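You operate a simulated robot arm through the tools that you are given. There is no shell and no other tool.

You are at the controls of a simulated robot arm. One attempt, no reset.

TASK
Let the bench tyre down to 2 bar and cap the valve.
Fine: close the tap under the dial first; chuck back on its post.

The check looks at the end state, three seconds after you hand in, the way a careful person would. Anything else that was tipped, shoved, dropped, spilled or broken makes it a failure. Lids that push on must go on centred and level and be pressed home; caps that screw on are set level and turned clockwise until they are tight.

THE ROBOT
A 6-joint arm with a two-finger gripper, fixed in place. Base frame: the origin is on the floor under the middle of its stand, x ahead of it, y to its left, z up. Units: mm, rad, N and s.
It reaches about 940 mm from its shoulder. Its first joint turns from -2.897 to 2.897 rad. Payload 2.54 kg.
The tool frame sits at the grasp point between the pads (the TCP): z along the fingers, y along the line on which they close. The tips reach 30 mm beyond it. The gripper opens to 116 mm; its body begins 95 mm behind the TCP.
Orientation is that of the tool frame in the base frame, as a unit quaternion [w, x, y, z]. With the fingers straight down and closing along the base's y, the tool's x points along the base's -x, its y along +y and its z along -z.

THE INTERFACE
- The arm moves only by the tool nudge_tool. Its argument "series" is a list of rows, each an object (a shift or turn left out is 0, a gripper value left out holds the last) with "angular": the turn, a rotation vector about the base's x, y, z in rad, a list of three; "dp": the shift along the base's x, y, z in m, a list of three; "grip": the closure, from 0 (fully open) to 1 (shut). In form: [{"angular": [ax, ay, az], "dp": [x, y, z], "grip": grip}, ...]. A call has 1 to 20 rows; each row is the pose to reach, as a shift and turn from the pose commanded when the call began. A row lasts 0.2 s, in which the tool goes at most 50 mm and 0.15 rad; a call with a longer step from one row to the next is refused whole, and so is a gripper value outside its range. Where a pose cannot be reached the arm comes as near as it can. A force on the tool above 50 N (or 10 N above the force at the start of the call, whichever is more), or a blocked arm, ends the call early, and 0.2 s more pass. Each finger travels about 72 mm/s and halts on what it meets, pressing with about 21 N; the grip force reading is that of the motor and also rises with nothing between the fingers. The clock runs only during rows and for 0.2 s after the last one: add rows that repeat a pose to give the fingers time. It gives the time, the measured TCP pose, the force on the tool (base axes), the opening and the grip force at its end, in the units of the frame above (readings bear some noise), with the torque about the TCP (base axes, N m) and any sound that the robot's microphone picked up.
- Cameras (640 x 400 px; columns grow to the right, rows downward): "scene" is fixed at [400.6, 499.1, 1343.5]; the picture's right is [0.10, 0.99, 0.00], its down [0.98, -0.10, -0.18] and it looks along [-0.18, 0.02, -0.98] (base axes); focal length 214 px, centre (320, 200). "wrist" rides on the gripper at [69, -15, -122] in the tool frame; the picture's right is [0.22, 0.98, 0.00], its down [-0.83, 0.18, -0.53] and it looks along [-0.52, 0.12, 0.85] (tool axes); focal length 251 px, centre (320, 200). There is no depth. A picture from a camera that has moved, and an enlarged one, comes with that camera's place and axes in the base frame and with its lens.
- camera(camera): a new picture of that camera. It takes no simulated time.
- enlarge(camera, box): a new picture of the part [left, top, right, bottom] of that camera's present view, enlarged. It takes no simulated time.
- sign_off(): hands the job in; it is judged then, once.

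Places have to be worked out from the pictures, the camera data and where the tool is seen. Open the gripper and draw the arm clear of the work before you hand the job in, unless the task says otherwise.

The tools are called after "Emit:" as a command line: name --argument value ..., lists and objects as JSON in quotes. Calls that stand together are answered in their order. nudge_tool: Moves the arm, as the interface text tells. Its arguments: {"type":"object","properties":{"series":{"type":"array"}},"required":["series"]} The other tools are called the same way: camera (camera) takes a picture; enlarge (camera, box) takes an enlarged picture of a part of a camera's view; sign_off () hands the job in.

At the start:

```text
time_s: 0.0
tool_pos: [144.6, 539.0, 1135.4]
tcp_rot: [-0.001, 0.0, 1.0, 0.0]
force: [0.1, 0.3, -0.3]
torque: [0.01, -0.02, 0.04]
grip_width: 116.1
grip_force: 0.0
```

scene: 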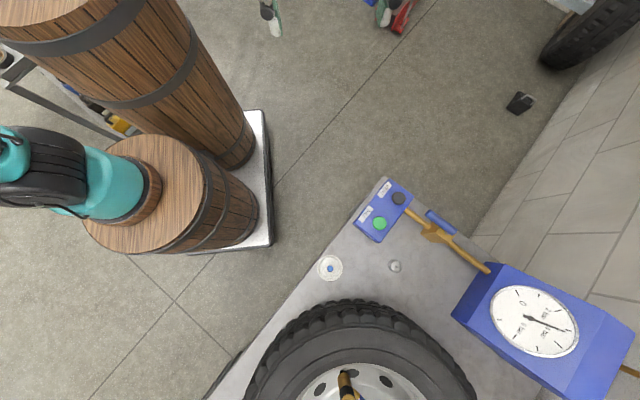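
wrist: 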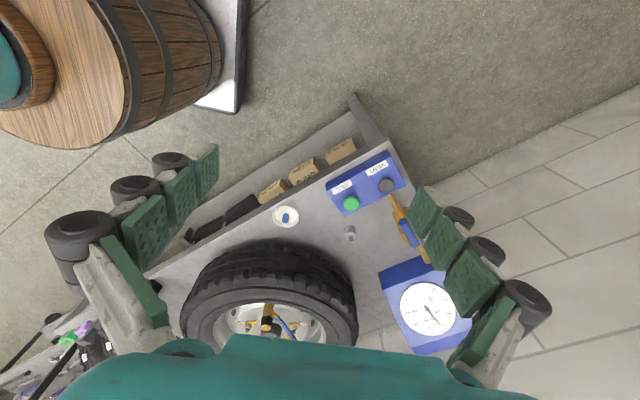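

I'll begin by looking closer at the bench: panel, tap, dial, tyre, and cap.

Emit:
enlarge --camera "scene" --box '[300, 160, 640, 400]'

Emit:
enlarge --camera "wrist" --box '[160, 120, 480, 360]'

Emit:
enlarge --camera "scene" --box '[340, 170, 500, 290]'

Emit:
enlarge --camera "wrist" --box '[200, 270, 340, 350]'

```text
1.67 times, centred on (470, 280) of scene
camera zoom: at [400.6, 499.1, 1343.5], right [0.1, 0.99, 0.0], down [0.98, -0.1, -0.18], along [-0.18, 0.02, -0.98], focal length 358 px, centre (70, 67)
```

zoom: 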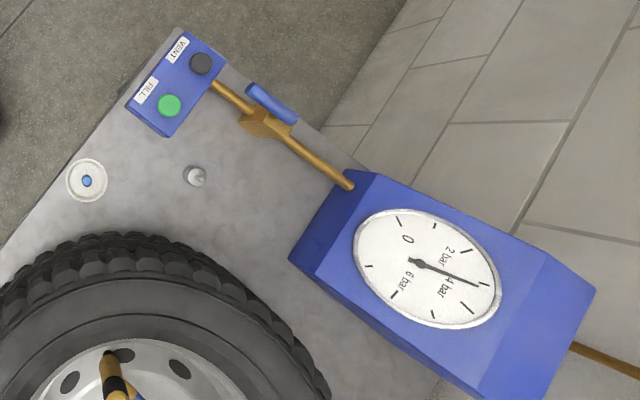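

```text
1.67 times, centred on (320, 240) of wrist
camera zoom: at [75.4, 522.6, 1257.4], right [-0.22, 0.98, 0.0], down [0.83, 0.18, 0.53], along [0.52, 0.12, -0.85], focal length 419 px, centre (320, 133)
```

zoom: 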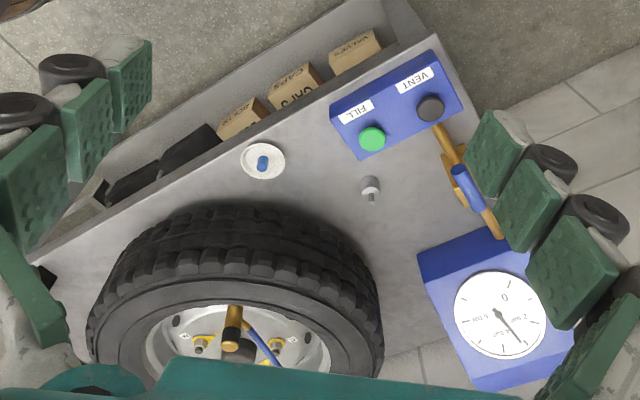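

```text
3.33 times, centred on (420, 230) of scene
camera zoom: at [400.6, 499.1, 1343.5], right [0.1, 0.99, 0.0], down [0.98, -0.1, -0.18], along [-0.18, 0.02, -0.98], focal length 715 px, centre (-13, 100)
```

zoom: 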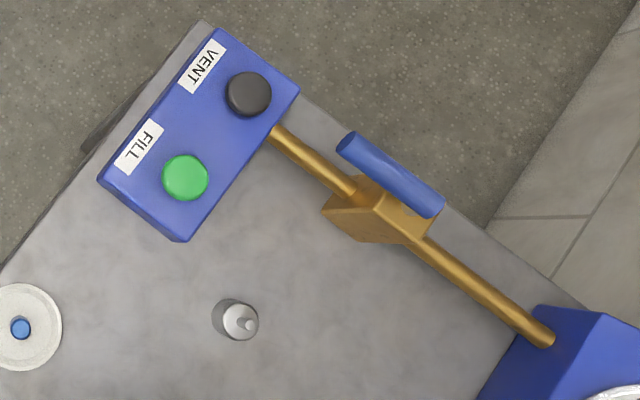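

```text
4.57 times, centred on (270, 310) of wrist
camera zoom: at [75.4, 522.6, 1257.4], right [-0.22, 0.98, 0.0], down [0.83, 0.18, 0.53], along [0.52, 0.12, -0.85], focal length 1149 px, centre (549, -303)
```

zoom: 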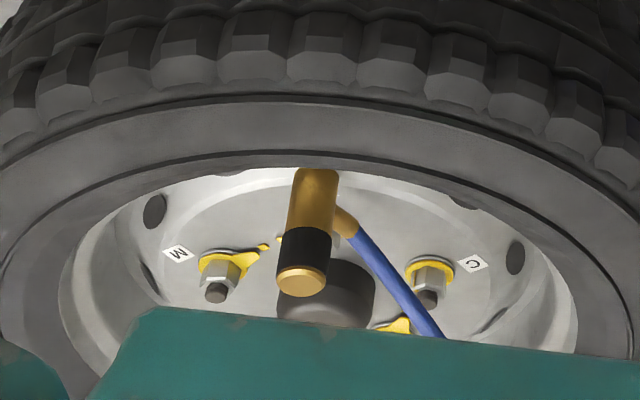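

The tap lever, VENT/FILL panel, dish with blue cap, silver post and wheel with chuck are visible. I zoom on the dial, the wheel and the far pipe before moving.

Emit:
enlarge --camera "scene" --box '[480, 275, 592, 365]'

Emit:
enlarge --camera "scene" --box '[300, 340, 400, 400]'

Emit:
enlarge --camera "scene" --box '[310, 250, 350, 290]'

Emit:
enlarge --camera "wrist" --box '[330, 150, 480, 360]'

Emit:
enlarge --camera "wrist" --box '[0, 280, 160, 400]'

```text
4.44 times, centred on (536, 320) of scene
camera zoom: at [400.6, 499.1, 1343.5], right [0.1, 0.99, 0.0], down [0.98, -0.1, -0.18], along [-0.18, 0.02, -0.98], focal length 953 px, centre (-640, -333)
```

zoom: 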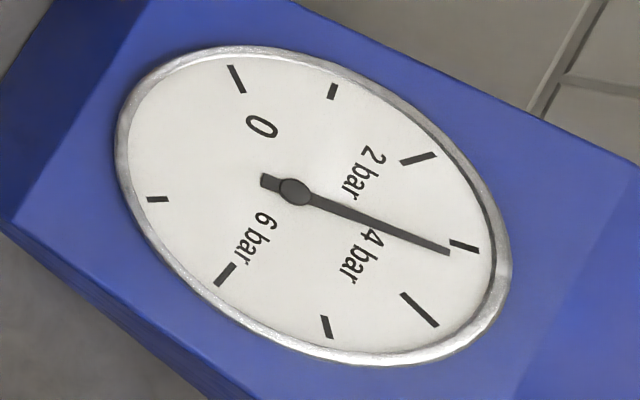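

```text
6.40 times, centred on (350, 370) of scene
camera zoom: at [400.6, 499.1, 1343.5], right [0.1, 0.99, 0.0], down [0.98, -0.1, -0.18], along [-0.18, 0.02, -0.98], focal length 1373 px, centre (128, -888)
```

zoom: 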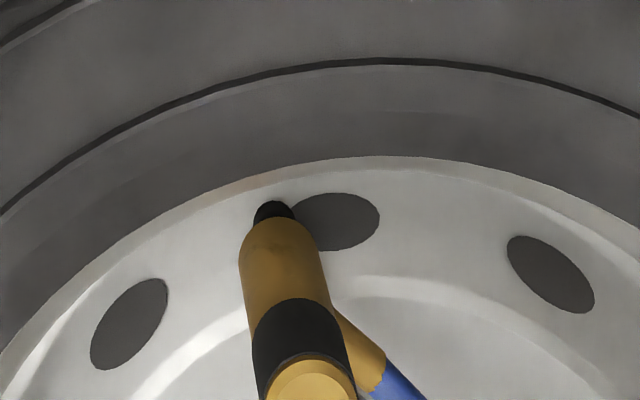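

```text
10.00 times, centred on (330, 270) of scene
camera zoom: at [400.6, 499.1, 1343.5], right [0.1, 0.99, 0.0], down [0.98, -0.1, -0.18], along [-0.18, 0.02, -0.98], focal length 2145 px, centre (220, -500)
```

zoom: 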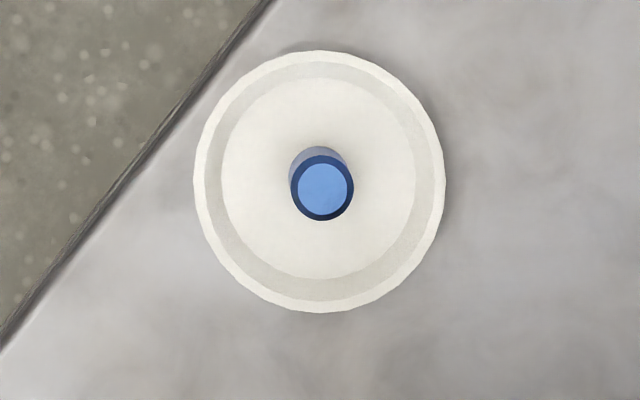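

```text
1.90 times, centred on (405, 255) of wrist
camera zoom: at [75.4, 522.6, 1257.4], right [-0.22, 0.98, 0.0], down [0.83, 0.18, 0.53], along [0.52, 0.12, -0.85], focal length 479 px, centre (158, 95)
```

zoom: 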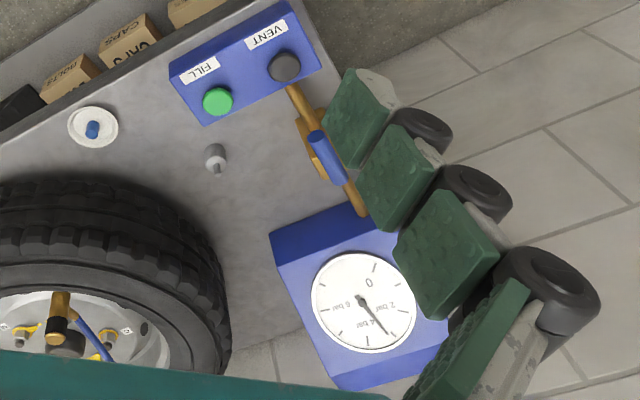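

```text
3.33 times, centred on (80, 340) of wrist
camera zoom: at [75.4, 522.6, 1257.4], right [-0.22, 0.98, 0.0], down [0.83, 0.18, 0.53], along [0.52, 0.12, -0.85], focal length 838 px, centre (1120, -267)
```

zoom: 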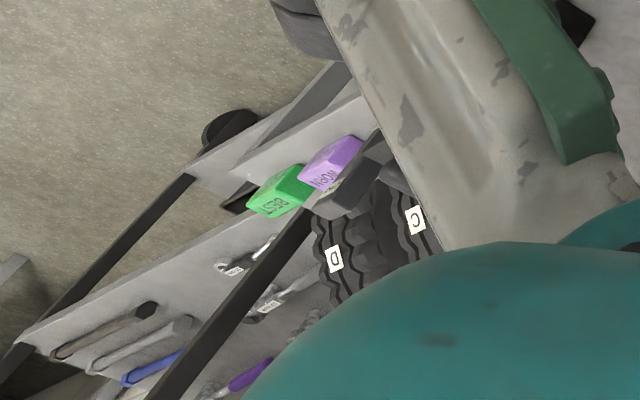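

The dial shows about 3.2 bar; the tap lever is in line with the pipe (open). I yaw and move the arm at height to get a closer view of the tap, panel and post.

Emit:
nudge_tool --series '[{"dp": [0.02, 0.01, 0], "angular": [0, 0, 0.14]}, {"dp": [0.045, 0.02, 0], "angular": [0, 0, 0.28]}, {"dp": [0.07, 0.03, 0], "angular": [0, 0, 0.42]}, {"dp": [0.095, 0.04, 0], "angular": [0, 0, 0.56]}, {"dp": [0.12, 0.05, 0], "angular": [0, 0, 0.7]}, {"dp": [0.12, 0.05, 0], "angular": [0, 0, 0.75]}]'

```text
time_s: 1.4
tool_pos: [264.9, 588.1, 1134.9]
tcp_rot: [0.0, -0.367, 0.93, 0.0]
force: [-0.1, 0.3, 0.4]
torque: [-0.01, -0.01, -0.03]
grip_width: 115.8
grip_force: 0.1
```

The arm is now at about (265, 588, 1135) with yaw 0.75. I take pictures here.

Emit:
camera --camera "wrist"

Emit:
camera --camera "scene"

```text
taken
camera wrist: at [224.6, 530.2, 1257.3], right [-0.82, 0.57, 0.0], down [0.48, 0.7, 0.53], along [0.3, 0.44, -0.85], focal length 251 px, centre (320, 200)
```

wrist: 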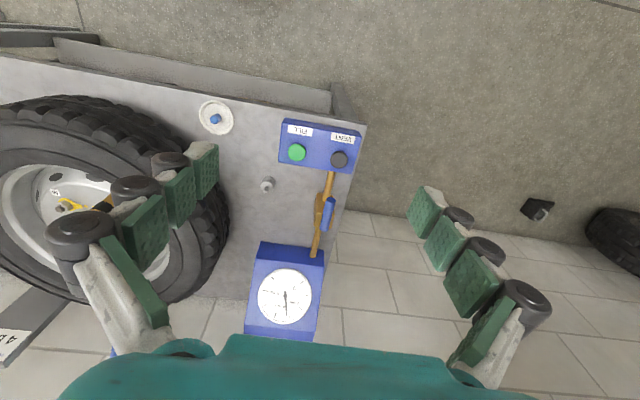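

```text
taken
```

scene: 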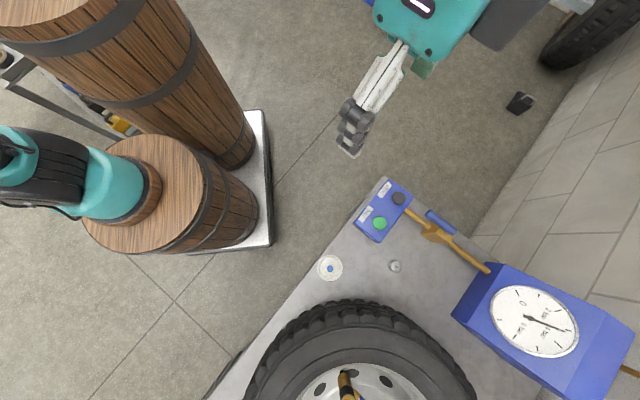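

I enlarge the tap, post and cap areas in this new wrist view.

Emit:
enlarge --camera "wrist" --box '[230, 110, 390, 210]'

Emit:
enlarge --camera "wrist" --box '[290, 160, 350, 265]'

Emit:
enlarge --camera "wrist" --box '[230, 235, 340, 345]'

Emit:
enlarge --camera "wrist" --box '[0, 140, 150, 280]'

```text
4.00 times, centred on (310, 160) of wrist
camera zoom: at [224.6, 530.2, 1257.3], right [-0.82, 0.57, 0.0], down [0.48, 0.7, 0.53], along [0.3, 0.44, -0.85], focal length 1006 px, centre (360, 360)
```

zoom: 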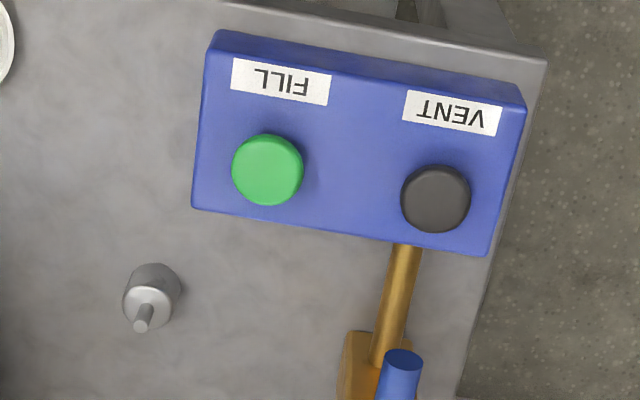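

```text
3.81 times, centred on (320, 212) of wrist
camera zoom: at [224.6, 530.2, 1257.3], right [-0.82, 0.57, 0.0], down [0.48, 0.7, 0.53], along [0.3, 0.44, -0.85], focal length 958 px, centre (320, 152)
```

zoom: 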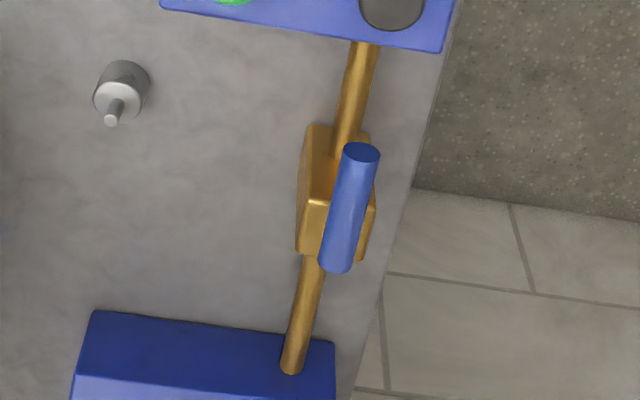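

```text
3.64 times, centred on (285, 290) of wrist
camera zoom: at [224.6, 530.2, 1257.3], right [-0.82, 0.57, 0.0], down [0.48, 0.7, 0.53], along [0.3, 0.44, -0.85], focal length 914 px, centre (447, -127)
```

zoom: 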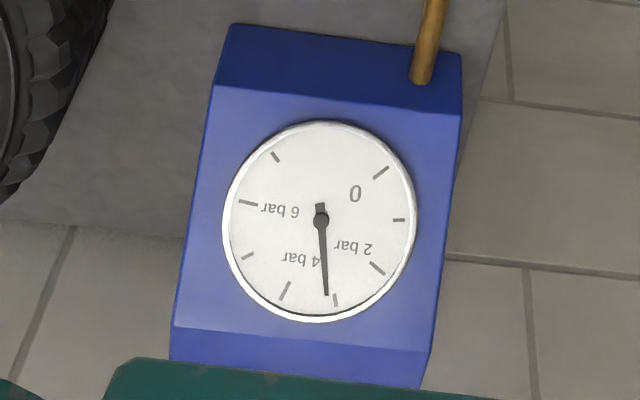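

```text
2.86 times, centred on (75, 210) of wrist
camera zoom: at [224.6, 530.2, 1257.3], right [-0.82, 0.57, 0.0], down [0.48, 0.7, 0.53], along [0.3, 0.44, -0.85], focal length 718 px, centre (1020, 171)
```

zoom: 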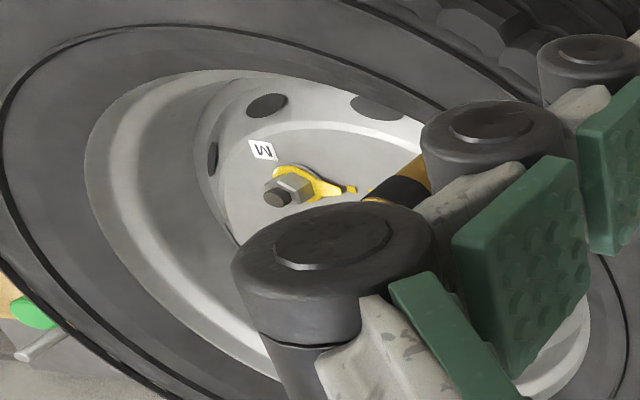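

Triangulating two views: tap T‑handle runs from about (363,773) to (417,827) at z≈815, directly above the pipe (z≈737), so its axis is vertical near (390,800). I test reach by going above it at z≈1000.

Emit:
nudge_tool --series '[{"dp": [0.02, 0.034, -0.02]}, {"dp": [0.04, 0.068, -0.04]}, {"dp": [0.06, 0.102, -0.06]}, {"dp": [0.08, 0.136, -0.08], "angular": [0, 0, 0.035]}, {"dp": [0.1, 0.17, -0.105], "angular": [0, 0, 0.035]}, {"dp": [0.115, 0.195, -0.125], "angular": [0, 0, 0.035]}, {"dp": [0.125, 0.212, -0.135], "angular": [0, 0, 0.035]}, {"dp": [0.125, 0.212, -0.135], "angular": [0, 0, 0.035]}]'

Emit:
camera --camera "wrist"

Emit:
camera --camera "scene"

```text
time_s: 3.2
tool_pos: [388.4, 802.5, 999.5]
tcp_rot: [-0.001, -0.382, 0.924, -0.001]
force: [0.0, 0.8, 0.2]
torque: [0.01, 0.05, -0.05]
grip_width: 116.2
grip_force: 0.0
```

```text
taken
camera wrist: at [350.8, 741.1, 1121.5], right [-0.84, 0.54, 0.0], down [0.46, 0.71, 0.53], along [0.29, 0.45, -0.85], focal length 251 px, centre (320, 200)
```

wrist: 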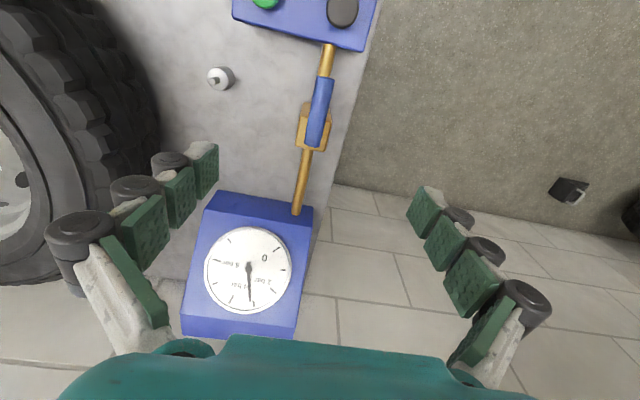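

```text
taken
```

scene: 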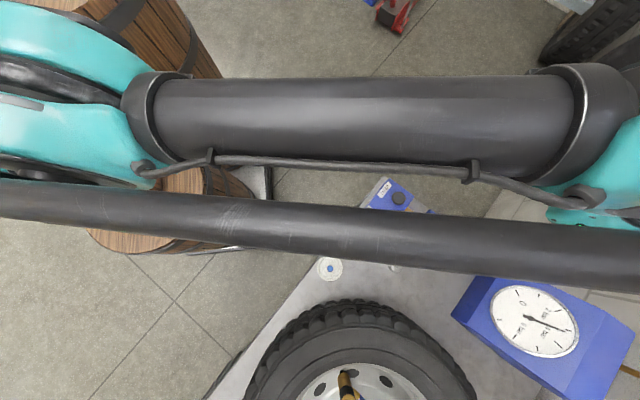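

Reached exactly (388, 802, 999.5). I enlarge the tap from here to refine its position.

Emit:
enlarge --camera "wrist" --box '[260, 40, 380, 220]'

Emit:
enlarge --camera "wrist" --box '[190, 50, 250, 110]'

```text
2.22 times, centred on (320, 130) of wrist
camera zoom: at [350.8, 741.1, 1121.5], right [-0.84, 0.54, 0.0], down [0.46, 0.71, 0.53], along [0.29, 0.45, -0.85], focal length 559 px, centre (320, 356)
```

zoom: 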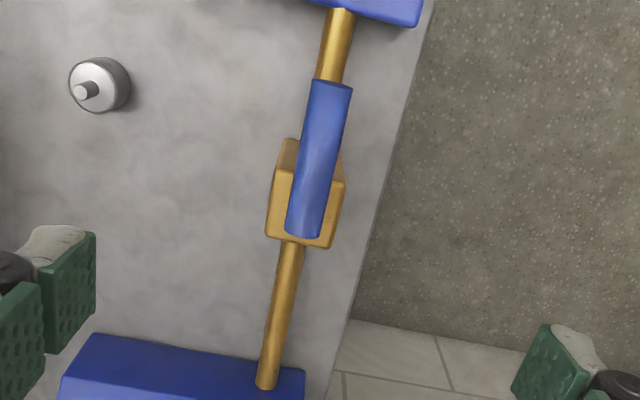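

```text
6.67 times, centred on (220, 80) of wrist
camera zoom: at [350.8, 741.1, 1121.5], right [-0.84, 0.54, 0.0], down [0.46, 0.71, 0.53], along [0.29, 0.45, -0.85], focal length 1676 px, centre (987, 1000)
```

zoom: 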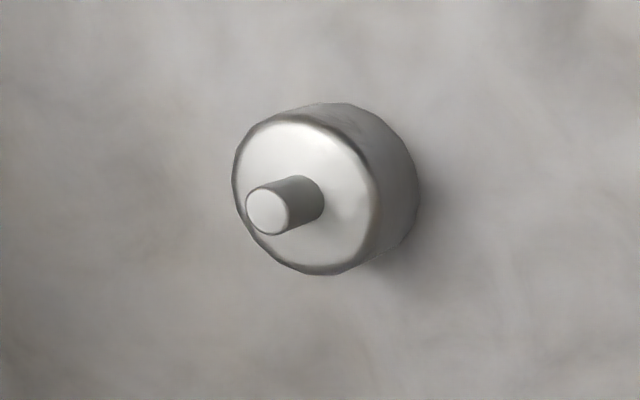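

Handle centre refines to about (391.5, 801.5, 815). I descend with the open gripper straddling the handle across its width.

Emit:
nudge_tool --series '[{"dp": [0.002, 0, -0.04]}, {"dp": [0.002, 0, -0.08]}, {"dp": [0.002, 0, -0.12]}, {"dp": [0.002, 0, -0.155]}, {"dp": [0.002, 0, -0.18]}, {"dp": [0.002, 0, -0.185]}]'

Emit:
camera --camera "wrist"

```text
time_s: 4.6
tool_pos: [391.1, 800.7, 815.1]
tcp_rot: [-0.001, -0.383, 0.924, 0.0]
force: [0.5, -0.2, 0.0]
torque: [-0.02, 0.0, 0.01]
grip_width: 116.0
grip_force: 0.1
```

```text
taken
camera wrist: at [353.1, 740.5, 937.1], right [-0.84, 0.54, 0.0], down [0.46, 0.71, 0.53], along [0.29, 0.45, -0.85], focal length 251 px, centre (320, 200)
```

wrist: 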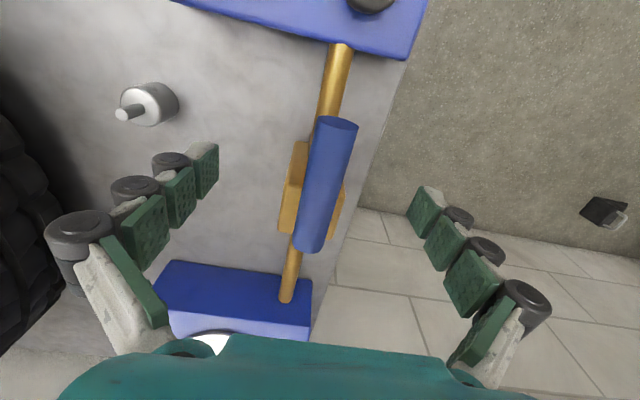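

The handle sits centred at the TCP in the wrist view. I close the gripper on it.

Emit:
nudge_tool --series '[{"grip": 1}, {"grip": 1}, {"grip": 1}, {"grip": 1}, {"grip": 1}, {"grip": 1}]'

Emit:
camera --camera "wrist"

```text
time_s: 6.0
tool_pos: [390.1, 800.8, 815.9]
tcp_rot: [0.0, -0.383, 0.924, 0.0]
force: [-1.8, 0.9, -1.3]
torque: [0.08, -0.03, 0.1]
grip_width: 19.2
grip_force: 43.3
```

```text
taken
camera wrist: at [352.9, 740.6, 937.2], right [-0.84, 0.54, 0.0], down [0.46, 0.71, 0.53], along [0.29, 0.45, -0.85], focal length 251 px, centre (320, 200)
```

wrist: 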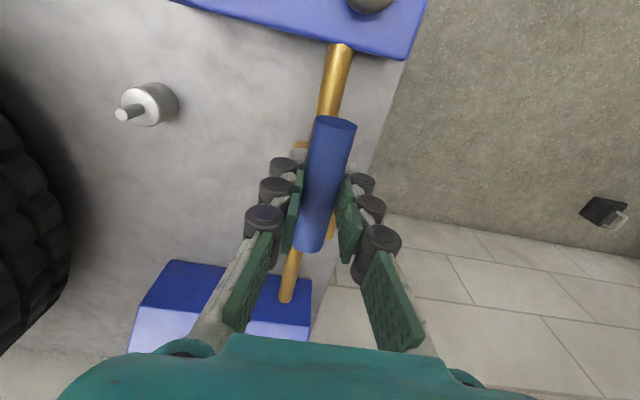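

Gripped at 19 mm. I turn it a little clockwise (from above) to see which way it moves freely.

Emit:
nudge_tool --series '[{"angular": [0, 0, -0.08]}, {"angular": [0, 0, -0.16]}, {"angular": [0, 0, -0.24]}, {"angular": [0, 0, -0.3]}, {"angular": [0, 0, -0.3]}]'

Emit:
camera --camera "wrist"

```text
time_s: 7.2
tool_pos: [389.2, 799.6, 815.1]
tcp_rot: [-0.003, -0.243, 0.97, 0.0]
force: [-34.7, -28.9, -13.3]
torque: [-1.18, 1.48, 2.76]
grip_width: 25.7
grip_force: 45.3
```

```text
taken
camera wrist: at [334.8, 753.4, 937.6], right [-0.65, 0.76, 0.0], down [0.65, 0.55, 0.53], along [0.4, 0.34, -0.85], focal length 251 px, centre (320, 200)
```

wrist: 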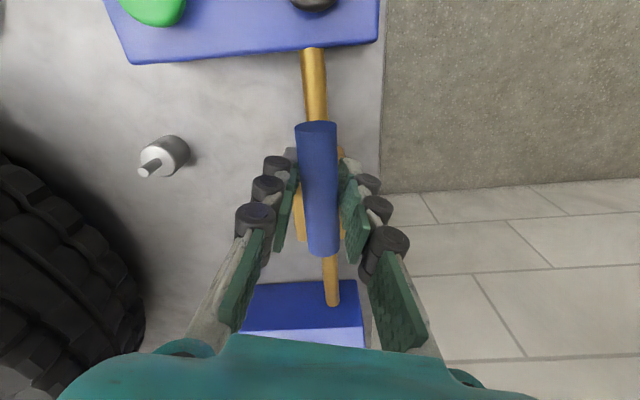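

Torque rose to 2.8 N·m and the handle stayed in line with the pipe — it's against a stop clockwise. I rotate back and try the other way gently.

Emit:
nudge_tool --series '[{"angular": [0, 0, 0.1]}, {"angular": [0, 0, 0.2]}, {"angular": [0, 0, 0.3]}, {"angular": [0, 0, 0.38]}, {"angular": [0, 0, 0.46]}, {"angular": [0, 0, 0.54]}, {"angular": [0, 0, 0.6]}, {"angular": [0, 0, 0.6]}]'

Emit:
camera --camera "wrist"

```text
time_s: 8.7
tool_pos: [394.9, 795.1, 813.7]
tcp_rot: [-0.003, -0.491, 0.871, -0.006]
force: [3.2, -25.5, -6.3]
torque: [-0.73, 0.18, -0.82]
grip_width: 20.2
grip_force: 43.9
stopped in row 7: the force on the tool passed its limit at 60 N (the readings are from after the stop); the commanded pose is now the measured one
```

```text
taken
camera wrist: at [372.5, 729.5, 937.7], right [-0.95, 0.32, 0.0], down [0.27, 0.81, 0.52], along [0.17, 0.49, -0.85], focal length 251 px, centre (320, 200)
```

wrist: 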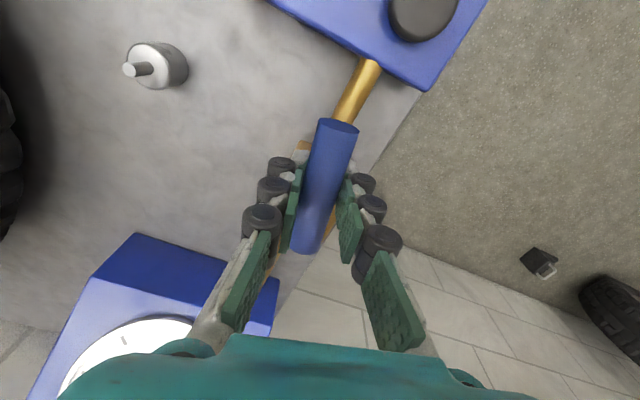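

The handle did follow the gripper ccw by ~14°, but off-axis force built up: body triangulates to about (417, 827), so it's a lever pivoting at its far end. I loosen to a ~34 mm fork and slide outward along the handle to radius ≈55 mm.

Emit:
nudge_tool --series '[{"grip": 0.7}, {"grip": 0.7}, {"grip": 0.7}, {"dp": [-0.004, -0.008, 0.001], "grip": 0.7}, {"dp": [-0.007, -0.0147, 0.001], "grip": 0.7}, {"dp": [-0.007, -0.0147, 0.001], "grip": 0.7}]'

Emit:
camera --camera "wrist"

```text
time_s: 10.1
tool_pos: [386.7, 783.0, 815.5]
tcp_rot: [-0.002, -0.492, 0.871, -0.003]
force: [-0.6, 1.0, -0.9]
torque: [0.01, 0.03, 0.01]
grip_width: 34.6
grip_force: 0.0
```

```text
taken
camera wrist: at [363.7, 716.8, 938.3], right [-0.95, 0.32, 0.0], down [0.27, 0.81, 0.53], along [0.17, 0.5, -0.85], focal length 251 px, centre (320, 200)
```

wrist: 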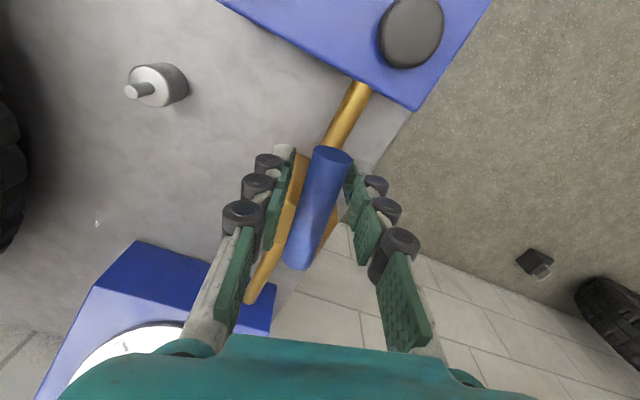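

The lever is now ~12° off the pipe and free. I sweep the fork along an arc about (417, 827), first eight steps.

Emit:
nudge_tool --series '[{"dp": [0.00612, -0.00331, 0], "angular": [0, 0, 0.111]}, {"dp": [0.01261, -0.00581, 0], "angular": [0, 0, 0.222]}, {"dp": [0.01936, -0.00748, 0], "angular": [0, 0, 0.333]}, {"dp": [0.02627, -0.00828, 0], "angular": [0, 0, 0.444]}, {"dp": [0.03323, -0.00821, 0], "angular": [0, 0, 0.555]}, {"dp": [0.04012, -0.00726, 0], "angular": [0, 0, 0.666]}, {"dp": [0.04683, -0.00544, 0], "angular": [0, 0, 0.777]}, {"dp": [0.05326, -0.00279, 0], "angular": [0, 0, 0.888]}]'

Emit:
camera --camera "wrist"

```text
time_s: 11.9
tool_pos: [439.9, 781.9, 816.1]
tcp_rot: [0.001, 0.819, -0.574, 0.004]
force: [-1.1, 0.0, 0.2]
torque: [0.02, -0.03, 0.01]
grip_width: 35.6
grip_force: 0.3
```

```text
taken
camera wrist: at [476.5, 721.2, 938.0], right [-0.85, -0.53, 0.0], down [-0.45, 0.72, 0.53], along [-0.28, 0.45, -0.85], focal length 251 px, centre (320, 200)
```

wrist: 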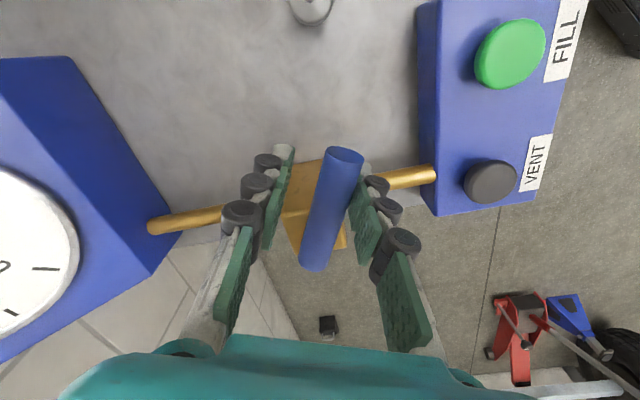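

The lever follows the fork. I continue the arc toward the perpendicular position.

Emit:
nudge_tool --series '[{"dp": [0.00605, 0.00343, 0], "angular": [0, 0, 0.111]}, {"dp": [0.01161, 0.00761, 0], "angular": [0, 0, 0.222]}, {"dp": [0.0166, 0.01245, 0], "angular": [0, 0, 0.333]}, {"dp": [0.02094, 0.01788, 0], "angular": [0, 0, 0.444]}, {"dp": [0.02094, 0.01788, 0], "angular": [0, 0, 0.444]}]'

Emit:
camera --camera "wrist"

```text
time_s: 13.1
tool_pos: [460.7, 798.4, 814.3]
tcp_rot: [0.0, 0.925, -0.38, 0.004]
force: [-9.3, -5.9, 1.4]
torque: [-0.06, -0.03, -0.04]
grip_width: 42.0
grip_force: 4.7
```

```text
taken
camera wrist: at [518.7, 760.4, 937.9], right [-0.53, -0.85, 0.0], down [-0.72, 0.45, 0.53], along [-0.45, 0.28, -0.85], focal length 251 px, centre (320, 200)
```

wrist: 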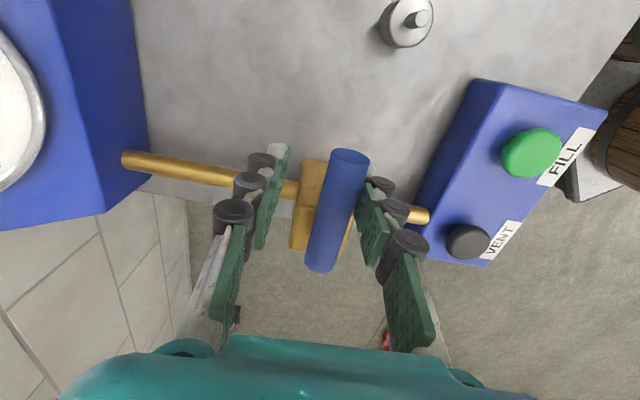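

Lever direction computes to about −43°, i.e. perpendicular to the pipe, and resistance has appeared. I push slightly further to confirm it's at its stop.

Emit:
nudge_tool --series '[{"dp": [0.002, 0.0025, 0]}, {"dp": [0.004, 0.005, 0]}, {"dp": [0.004, 0.005, 0]}]'

Emit:
camera --camera "wrist"

```text
time_s: 13.9
tool_pos: [464.3, 803.1, 815.7]
tcp_rot: [0.0, 0.925, -0.38, 0.004]
force: [-16.6, -22.1, -4.2]
torque: [0.0, -0.15, 0.23]
grip_width: 52.4
grip_force: 13.1
```

```text
taken
camera wrist: at [522.8, 764.6, 938.4], right [-0.54, -0.84, 0.0], down [-0.72, 0.45, 0.53], along [-0.44, 0.28, -0.85], focal length 251 px, centre (320, 200)
```

wrist: 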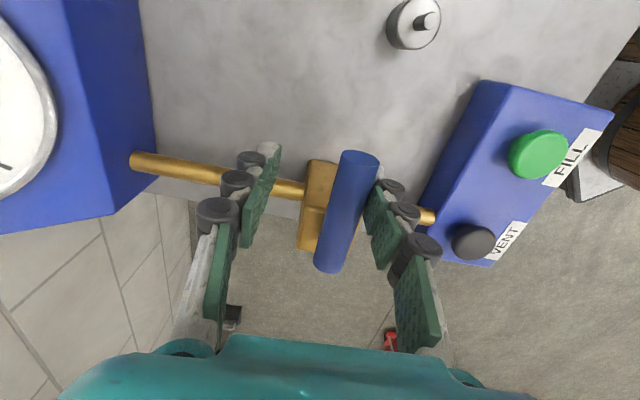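

The lever didn't move under ~28 N, so the tap is closed at its stop. I back off, open, and rise clear.

Emit:
nudge_tool --series '[{"dp": [-0.008, -0.009, 0], "grip": 0.5}, {"dp": [-0.01, -0.012, 0], "grip": 0.3}, {"dp": [-0.01, -0.012, 0], "grip": 0.2}, {"dp": [-0.01, -0.012, 0.03], "grip": 0.2}, {"dp": [-0.01, -0.012, 0.07], "grip": 0.2}, {"dp": [-0.01, -0.012, 0.115], "grip": 0.2}, {"dp": [-0.01, -0.012, 0.16], "grip": 0.2}, {"dp": [-0.01, -0.012, 0.2], "grip": 0.2}]'

Emit:
camera --camera "wrist"

```text
time_s: 15.7
tool_pos: [454.9, 791.1, 1016.7]
tcp_rot: [0.0, 0.925, -0.381, 0.004]
force: [-0.2, -0.5, 0.6]
torque: [-0.01, 0.02, 0.0]
grip_width: 93.2
grip_force: 0.0
```

```text
taken
camera wrist: at [513.0, 753.5, 1138.7], right [-0.54, -0.84, 0.0], down [-0.72, 0.45, 0.53], along [-0.44, 0.28, -0.85], focal length 251 px, centre (320, 200)
```

wrist: 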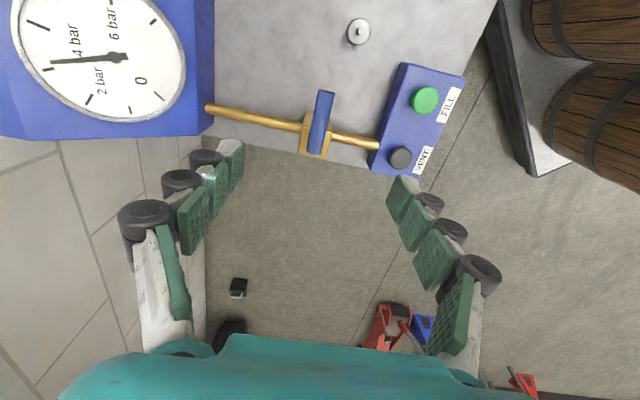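

Lever is perpendicular to the pipe now. Before pressing anything, I rotate the wrist to look at the gauge box's far side and the wheel.

Emit:
nudge_tool --series '[{"dp": [0, -0.02, 0.02], "angular": [0, 0, -0.147]}, {"dp": [0, -0.04, 0.04], "angular": [0, 0, -0.294]}, {"dp": [0, -0.06, 0.06], "angular": [0, 0, -0.441]}, {"dp": [0, -0.07, 0.075], "angular": [0, 0, -0.588]}, {"dp": [0, -0.07, 0.075], "angular": [0, 0, -0.735]}, {"dp": [0, -0.07, 0.075], "angular": [0, 0, -0.882]}, {"dp": [0, -0.07, 0.075], "angular": [0, 0, -1.029]}, {"dp": [0, -0.07, 0.075], "angular": [0, 0, -1.176]}, {"dp": [0, -0.07, 0.075], "angular": [0, 0, -1.323]}, {"dp": [0, -0.07, 0.075], "angular": [0, 0, -1.47]}, {"dp": [0, -0.07, 0.075], "angular": [0, 0, -1.617]}, {"dp": [0, -0.07, 0.075], "angular": [0, 0, -1.764]}, {"dp": [0, -0.07, 0.075], "angular": [0, 0, -1.911]}, {"dp": [0, -0.07, 0.075], "angular": [0, 0, -2.058]}, {"dp": [0, -0.07, 0.075], "angular": [0, 0, -2.205]}, {"dp": [0, -0.07, 0.075], "angular": [0, 0, -2.3]}]'

Emit:
camera --camera "wrist"

```text
time_s: 19.1
tool_pos: [454.2, 721.8, 1090.4]
tcp_rot: [-0.003, -0.029, 1.0, -0.002]
force: [-0.4, 0.4, 0.2]
torque: [0.05, -0.01, 0.0]
grip_width: 92.7
grip_force: 0.0
```

```text
taken
camera wrist: at [387.6, 701.9, 1213.3], right [-0.27, 0.96, 0.0], down [0.82, 0.23, 0.53], along [0.51, 0.14, -0.85], focal length 251 px, centre (320, 200)
```

wrist: 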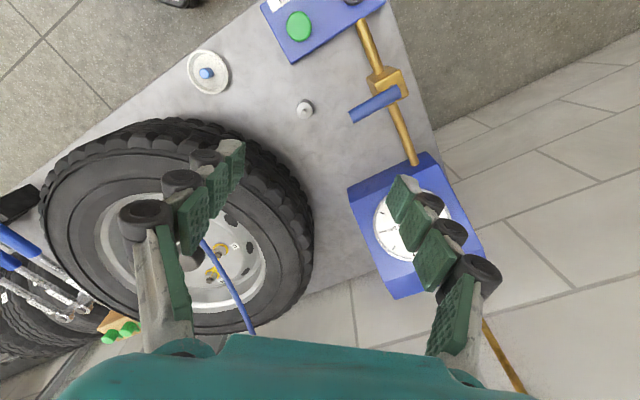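

No other tap is visible; the far pipe just runs off behind the box. I now move over the VENT button at about (311, 729) for a close look.

Emit:
nudge_tool --series '[{"dp": [-0.036, 0.002, -0.03]}, {"dp": [-0.072, 0.004, -0.06]}, {"dp": [-0.108, 0.006, -0.09]}, {"dp": [-0.143, 0.007, -0.12]}, {"dp": [-0.143, 0.007, -0.16]}, {"dp": [-0.143, 0.007, -0.19]}, {"dp": [-0.143, 0.007, -0.19]}]'

Emit:
camera --camera "wrist"

Emit:
camera --camera "scene"

```text
time_s: 20.7
tool_pos: [309.7, 727.6, 899.3]
tcp_rot: [-0.003, -0.03, 1.0, -0.002]
force: [0.1, 0.4, 0.2]
torque: [-0.01, 0.0, 0.0]
grip_width: 92.7
grip_force: 0.1
```

```text
taken
camera wrist: at [244.0, 708.4, 1022.4], right [-0.27, 0.96, 0.0], down [0.82, 0.23, 0.53], along [0.51, 0.14, -0.85], focal length 251 px, centre (320, 200)
```

wrist: 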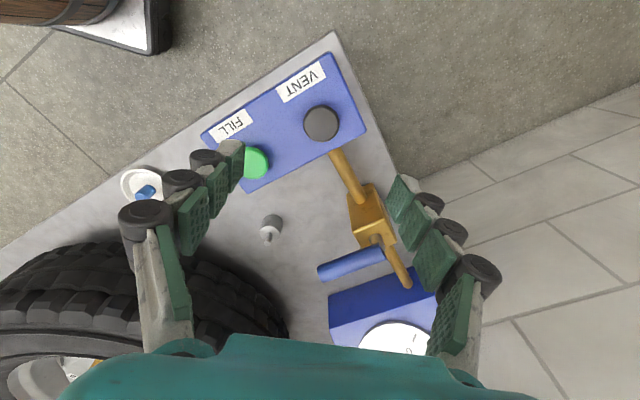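

```text
taken
```

scene: 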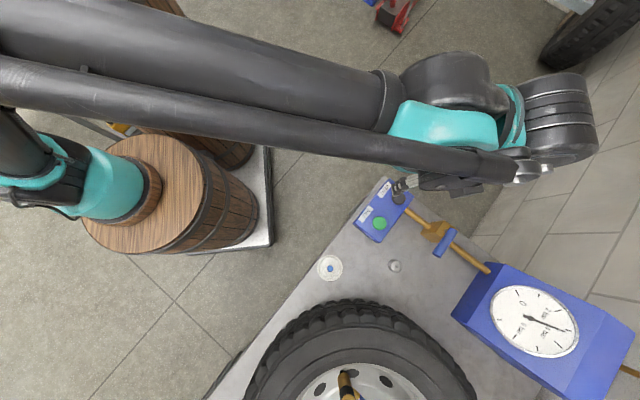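

The dial stays visible to the scene camera with the arm here. I zoom on the panel to gauge its height and button shape.

Emit:
enlarge --camera "wrist" --box '[190, 30, 390, 200]'

Emit:
enlarge --camera "scene" --box '[350, 160, 470, 260]'

```text
2.35 times, centred on (290, 115) of wrist
camera zoom: at [244.0, 708.4, 1022.4], right [-0.27, 0.96, 0.0], down [0.82, 0.23, 0.53], along [0.51, 0.14, -0.85], focal length 592 px, centre (391, 400)
```

zoom: 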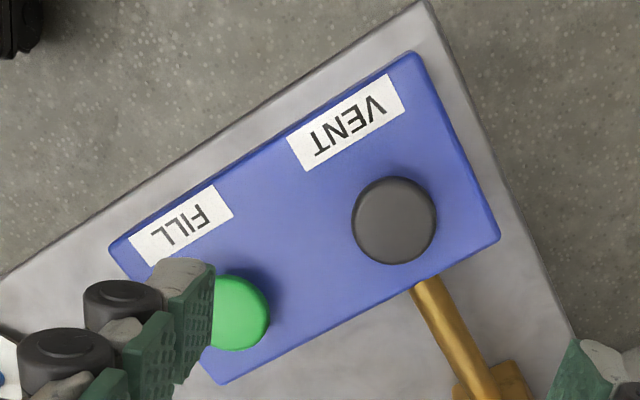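

```text
4.00 times, centred on (410, 210) of scene
camera zoom: at [400.6, 499.1, 1343.5], right [0.1, 0.99, 0.0], down [0.98, -0.1, -0.18], along [-0.18, 0.02, -0.98], focal length 858 px, centre (-40, 160)
```

zoom: 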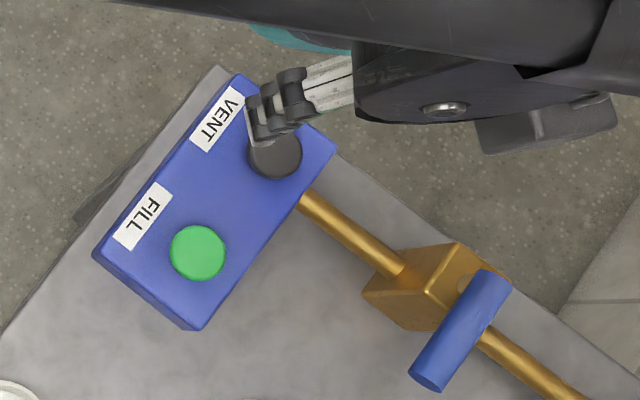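

VENT's top centre triangulates to (312, 728, 759). I close the gripper and lower so the tips stop about 15 mm above the button.

Emit:
nudge_tool --series '[{"dp": [0.002, 0, -0.02], "grip": 1}, {"dp": [0.002, 0, -0.04], "grip": 1}, {"dp": [0.002, 0, -0.06], "grip": 1}, {"dp": [0.002, 0, -0.08], "grip": 1}, {"dp": [0.002, 0, -0.095], "grip": 1}, {"dp": [0.002, 0, -0.095], "grip": 1}]'

Emit:
camera --camera "wrist"

Emit:
enlarge --camera "scene" --box '[480, 275, 592, 365]'

```text
time_s: 22.1
tool_pos: [312.7, 728.3, 806.1]
tcp_rot: [-0.002, -0.031, 1.0, -0.002]
force: [0.4, 0.3, -1.5]
torque: [-0.01, 0.01, -0.01]
grip_width: 0.0
grip_force: 20.9
```

```text
taken
camera wrist: at [246.8, 708.4, 928.1], right [-0.27, 0.96, 0.0], down [0.82, 0.23, 0.53], along [0.51, 0.14, -0.85], focal length 251 px, centre (320, 200)
```

wrist: 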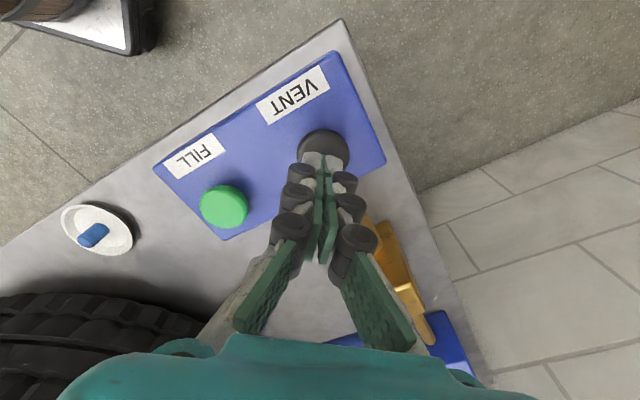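

```text
4.44 times, centred on (536, 320) of scene
camera zoom: at [400.6, 499.1, 1343.5], right [0.1, 0.99, 0.0], down [0.98, -0.1, -0.18], along [-0.18, 0.02, -0.98], focal length 953 px, centre (-640, -333)
```

zoom: 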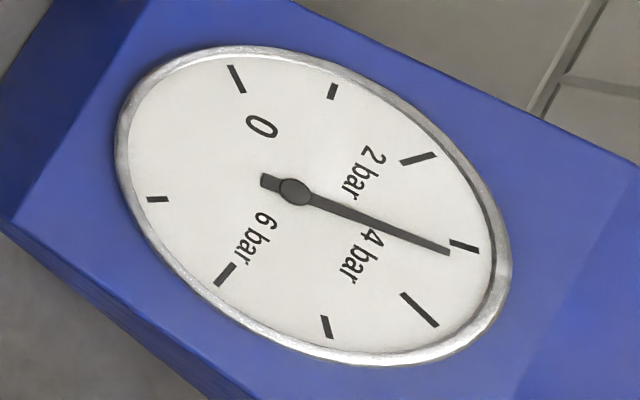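

Tips sit right over VENT. I make a short trial press (~4 mm past contact) and lift, then read the dial.

Emit:
nudge_tool --series '[{"dp": [0, 0, -0.012]}, {"dp": [0, 0, -0.018]}, {"dp": [0, 0, -0.021]}, {"dp": [0, 0, -0.01]}]'

Emit:
enlarge --camera "scene" --box '[480, 275, 592, 365]'

```text
time_s: 23.1
tool_pos: [313.2, 727.3, 795.3]
tcp_rot: [-0.004, -0.03, 1.0, -0.002]
force: [0.0, 0.0, 0.5]
torque: [0.0, 0.01, 0.01]
grip_width: 0.0
grip_force: 28.6
heard: click
```

```text
4.44 times, centred on (536, 320) of scene
camera zoom: at [400.6, 499.1, 1343.5], right [0.1, 0.99, 0.0], down [0.98, -0.1, -0.18], along [-0.18, 0.02, -0.98], focal length 953 px, centre (-640, -333)
```

zoom: 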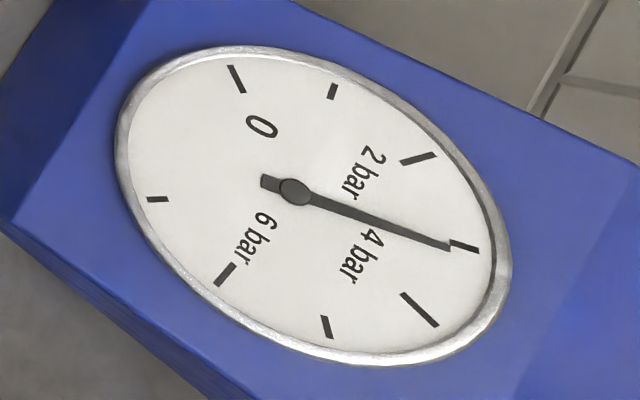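

A click was heard and the needle dropped slightly (≈3.1). I press again and hold for about 0.6 s to measure the rate.

Emit:
nudge_tool --series '[{"dp": [0, 0, -0.008]}, {"dp": [0, 0, -0.011]}, {"dp": [0, 0, -0.011]}, {"dp": [0, 0, -0.011]}, {"dp": [0, 0, 0]}]'

Emit:
enlarge --camera "scene" --box '[480, 275, 592, 365]'

```text
time_s: 24.3
tool_pos: [313.9, 728.1, 795.7]
tcp_rot: [-0.003, -0.03, 1.0, -0.002]
force: [0.6, -0.3, 0.3]
torque: [0.01, 0.0, -0.04]
grip_width: 0.0
grip_force: 28.6
heard: click
```

```text
4.44 times, centred on (536, 320) of scene
camera zoom: at [400.6, 499.1, 1343.5], right [0.1, 0.99, 0.0], down [0.98, -0.1, -0.18], along [-0.18, 0.02, -0.98], focal length 953 px, centre (-640, -333)
```

zoom: 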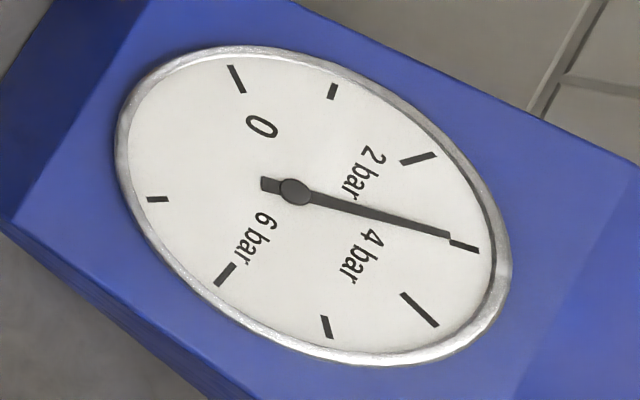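

Needle is now about 2.95–3.0; rate ≈0.25 bar/s. I hold VENT for about 2 s more and read again.

Emit:
nudge_tool --series '[{"dp": [0, 0, -0.008]}, {"dp": [0, 0, -0.011]}, {"dp": [0, 0, -0.011]}, {"dp": [0, 0, -0.011]}, {"dp": [0, 0, -0.011]}, {"dp": [0, 0, -0.011]}, {"dp": [0, 0, -0.011]}, {"dp": [0, 0, -0.011]}, {"dp": [0, 0, -0.011]}, {"dp": [0, 0, -0.011]}, {"dp": [0, 0, 0]}]'

Emit:
enlarge --camera "scene" --box '[480, 275, 592, 365]'

```text
time_s: 26.7
tool_pos: [313.4, 727.7, 795.0]
tcp_rot: [-0.003, -0.03, 1.0, -0.001]
force: [-0.7, -0.5, 0.5]
torque: [-0.02, 0.0, -0.03]
grip_width: 0.0
grip_force: 28.3
heard: click
```

```text
4.44 times, centred on (536, 320) of scene
camera zoom: at [400.6, 499.1, 1343.5], right [0.1, 0.99, 0.0], down [0.98, -0.1, -0.18], along [-0.18, 0.02, -0.98], focal length 953 px, centre (-640, -333)
```

zoom: 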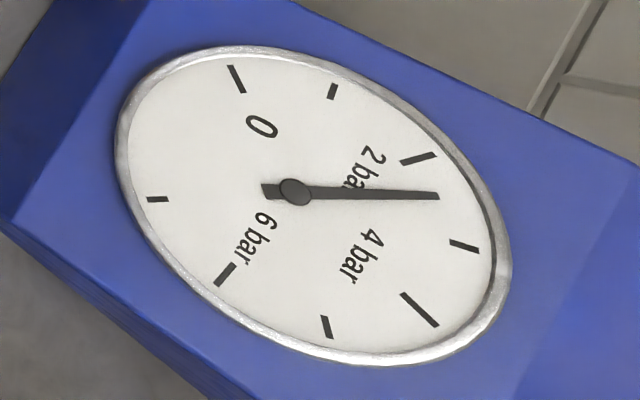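

About 2.5 bar now. I hold for ~1.4 s more, then I'll go to a face-on wrist view for an exact reading.

Emit:
nudge_tool --series '[{"dp": [0, 0, -0.008]}, {"dp": [0, 0, -0.011]}, {"dp": [0, 0, -0.011]}, {"dp": [0, 0, -0.011]}, {"dp": [0, 0, -0.011]}, {"dp": [0, 0, -0.011]}, {"dp": [0, 0, -0.011]}, {"dp": [0, 0, 0]}]'

Emit:
enlarge --camera "scene" --box '[480, 275, 592, 365]'

```text
time_s: 28.5
tool_pos: [314.1, 728.5, 795.8]
tcp_rot: [-0.004, -0.03, 1.0, -0.002]
force: [0.2, 0.9, -1.4]
torque: [-0.02, 0.01, -0.01]
grip_width: 0.1
grip_force: 28.6
heard: click
```

```text
4.44 times, centred on (536, 320) of scene
camera zoom: at [400.6, 499.1, 1343.5], right [0.1, 0.99, 0.0], down [0.98, -0.1, -0.18], along [-0.18, 0.02, -0.98], focal length 953 px, centre (-640, -333)
```

zoom: 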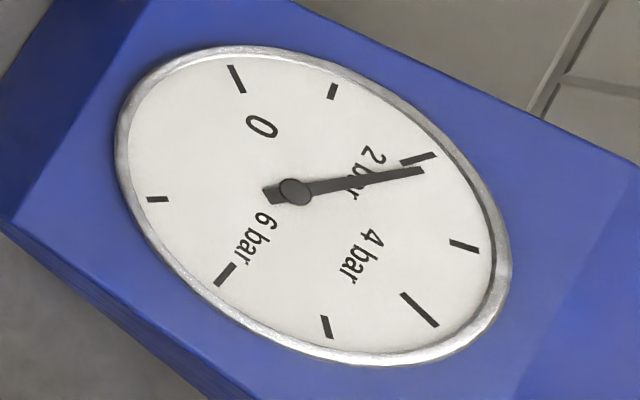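

Needle is just short of the 2 mark in this oblique view. I lift and yaw to get a face-on wrist view of the dial.

Emit:
nudge_tool --series '[{"dp": [0, 0, 0.04]}, {"dp": [0, 0, 0.08], "angular": [0, 0, 0.14]}, {"dp": [0, 0, 0.12], "angular": [0, 0, 0.28]}, {"dp": [0, 0, 0.16], "angular": [0, 0, 0.42]}, {"dp": [0, 0, 0.2], "angular": [0, 0, 0.56]}, {"dp": [0, 0, 0.205], "angular": [0, 0, 0.7]}, {"dp": [0, 0, 0.205], "angular": [0, 0, 0.7]}]'

Emit:
enlarge --camera "wrist" --box '[200, 260, 310, 340]'

Emit:
camera --camera "wrist"

Emit:
enlarge --camera "scene" --box '[480, 275, 592, 365]'

```text
time_s: 30.1
tool_pos: [313.3, 728.4, 1001.3]
tcp_rot: [-0.002, -0.373, 0.928, -0.003]
force: [0.0, 0.1, -0.5]
torque: [0.0, 0.0, -0.01]
grip_width: 0.0
grip_force: 28.4
```

```text
5.00 times, centred on (255, 300) of wrist
camera zoom: at [274.4, 669.8, 1123.3], right [-0.83, 0.56, 0.0], down [0.47, 0.71, 0.53], along [0.3, 0.44, -0.85], focal length 1257 px, centre (645, -300)
```

zoom: 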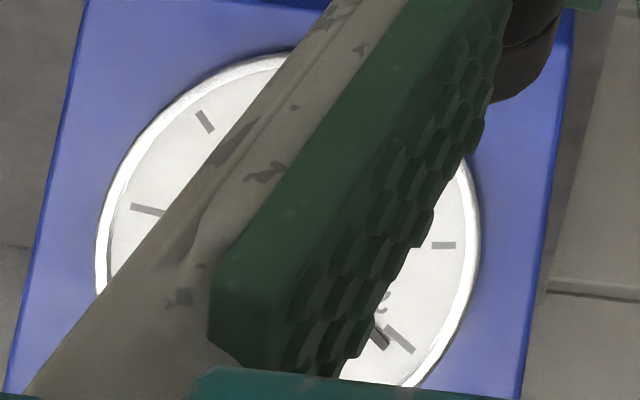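

```text
taken
camera wrist: at [274.4, 669.8, 1123.3], right [-0.83, 0.56, 0.0], down [0.47, 0.71, 0.53], along [0.3, 0.44, -0.85], focal length 251 px, centre (320, 200)
```

wrist: 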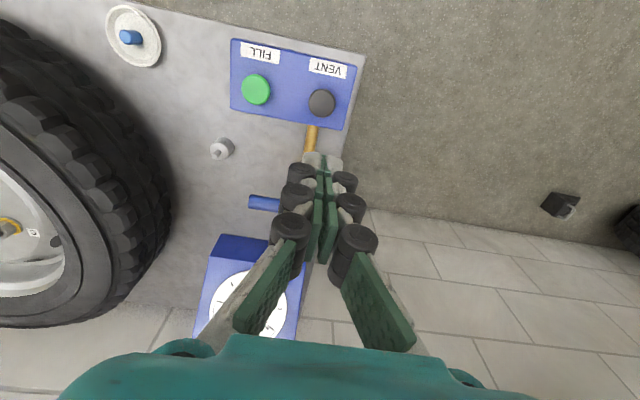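

```text
4.44 times, centred on (536, 320) of scene
camera zoom: at [400.6, 499.1, 1343.5], right [0.1, 0.99, 0.0], down [0.98, -0.1, -0.18], along [-0.18, 0.02, -0.98], focal length 953 px, centre (-640, -333)
```

zoom: 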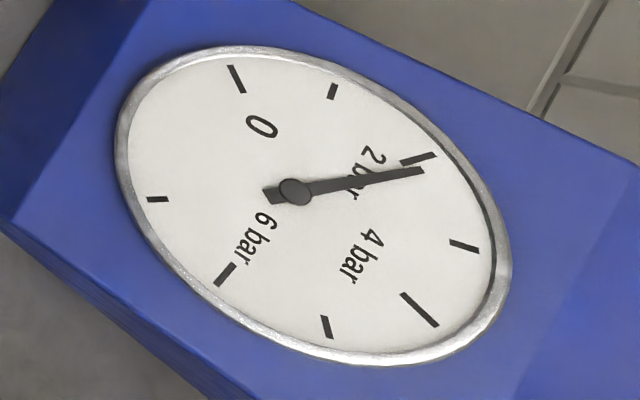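

The closed finger blocks the dial; I open the gripper and rise a bit for a clear view.

Emit:
nudge_tool --series '[{"dp": [0, 0, 0.02], "grip": 0}, {"dp": [0, 0, 0.04], "grip": 0}, {"dp": [0, 0, 0.05], "grip": 0}, {"dp": [0, 0, 0.05], "grip": 0}, {"dp": [0, 0, 0.05], "grip": 0}]'

Emit:
enlarge --camera "wrist" --box '[205, 235, 315, 335]'

```text
time_s: 31.3
tool_pos: [313.1, 727.9, 1050.4]
tcp_rot: [-0.003, -0.371, 0.929, -0.003]
force: [-0.2, 0.5, 0.3]
torque: [-0.01, 0.01, 0.01]
grip_width: 116.0
grip_force: 0.0
```

```text
4.00 times, centred on (260, 285) of wrist
camera zoom: at [274.1, 670.0, 1172.7], right [-0.83, 0.56, 0.0], down [0.47, 0.7, 0.53], along [0.3, 0.44, -0.85], focal length 1006 px, centre (560, -140)
```

zoom: 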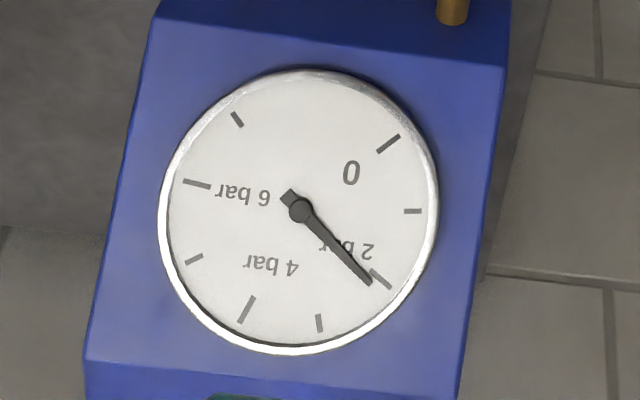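

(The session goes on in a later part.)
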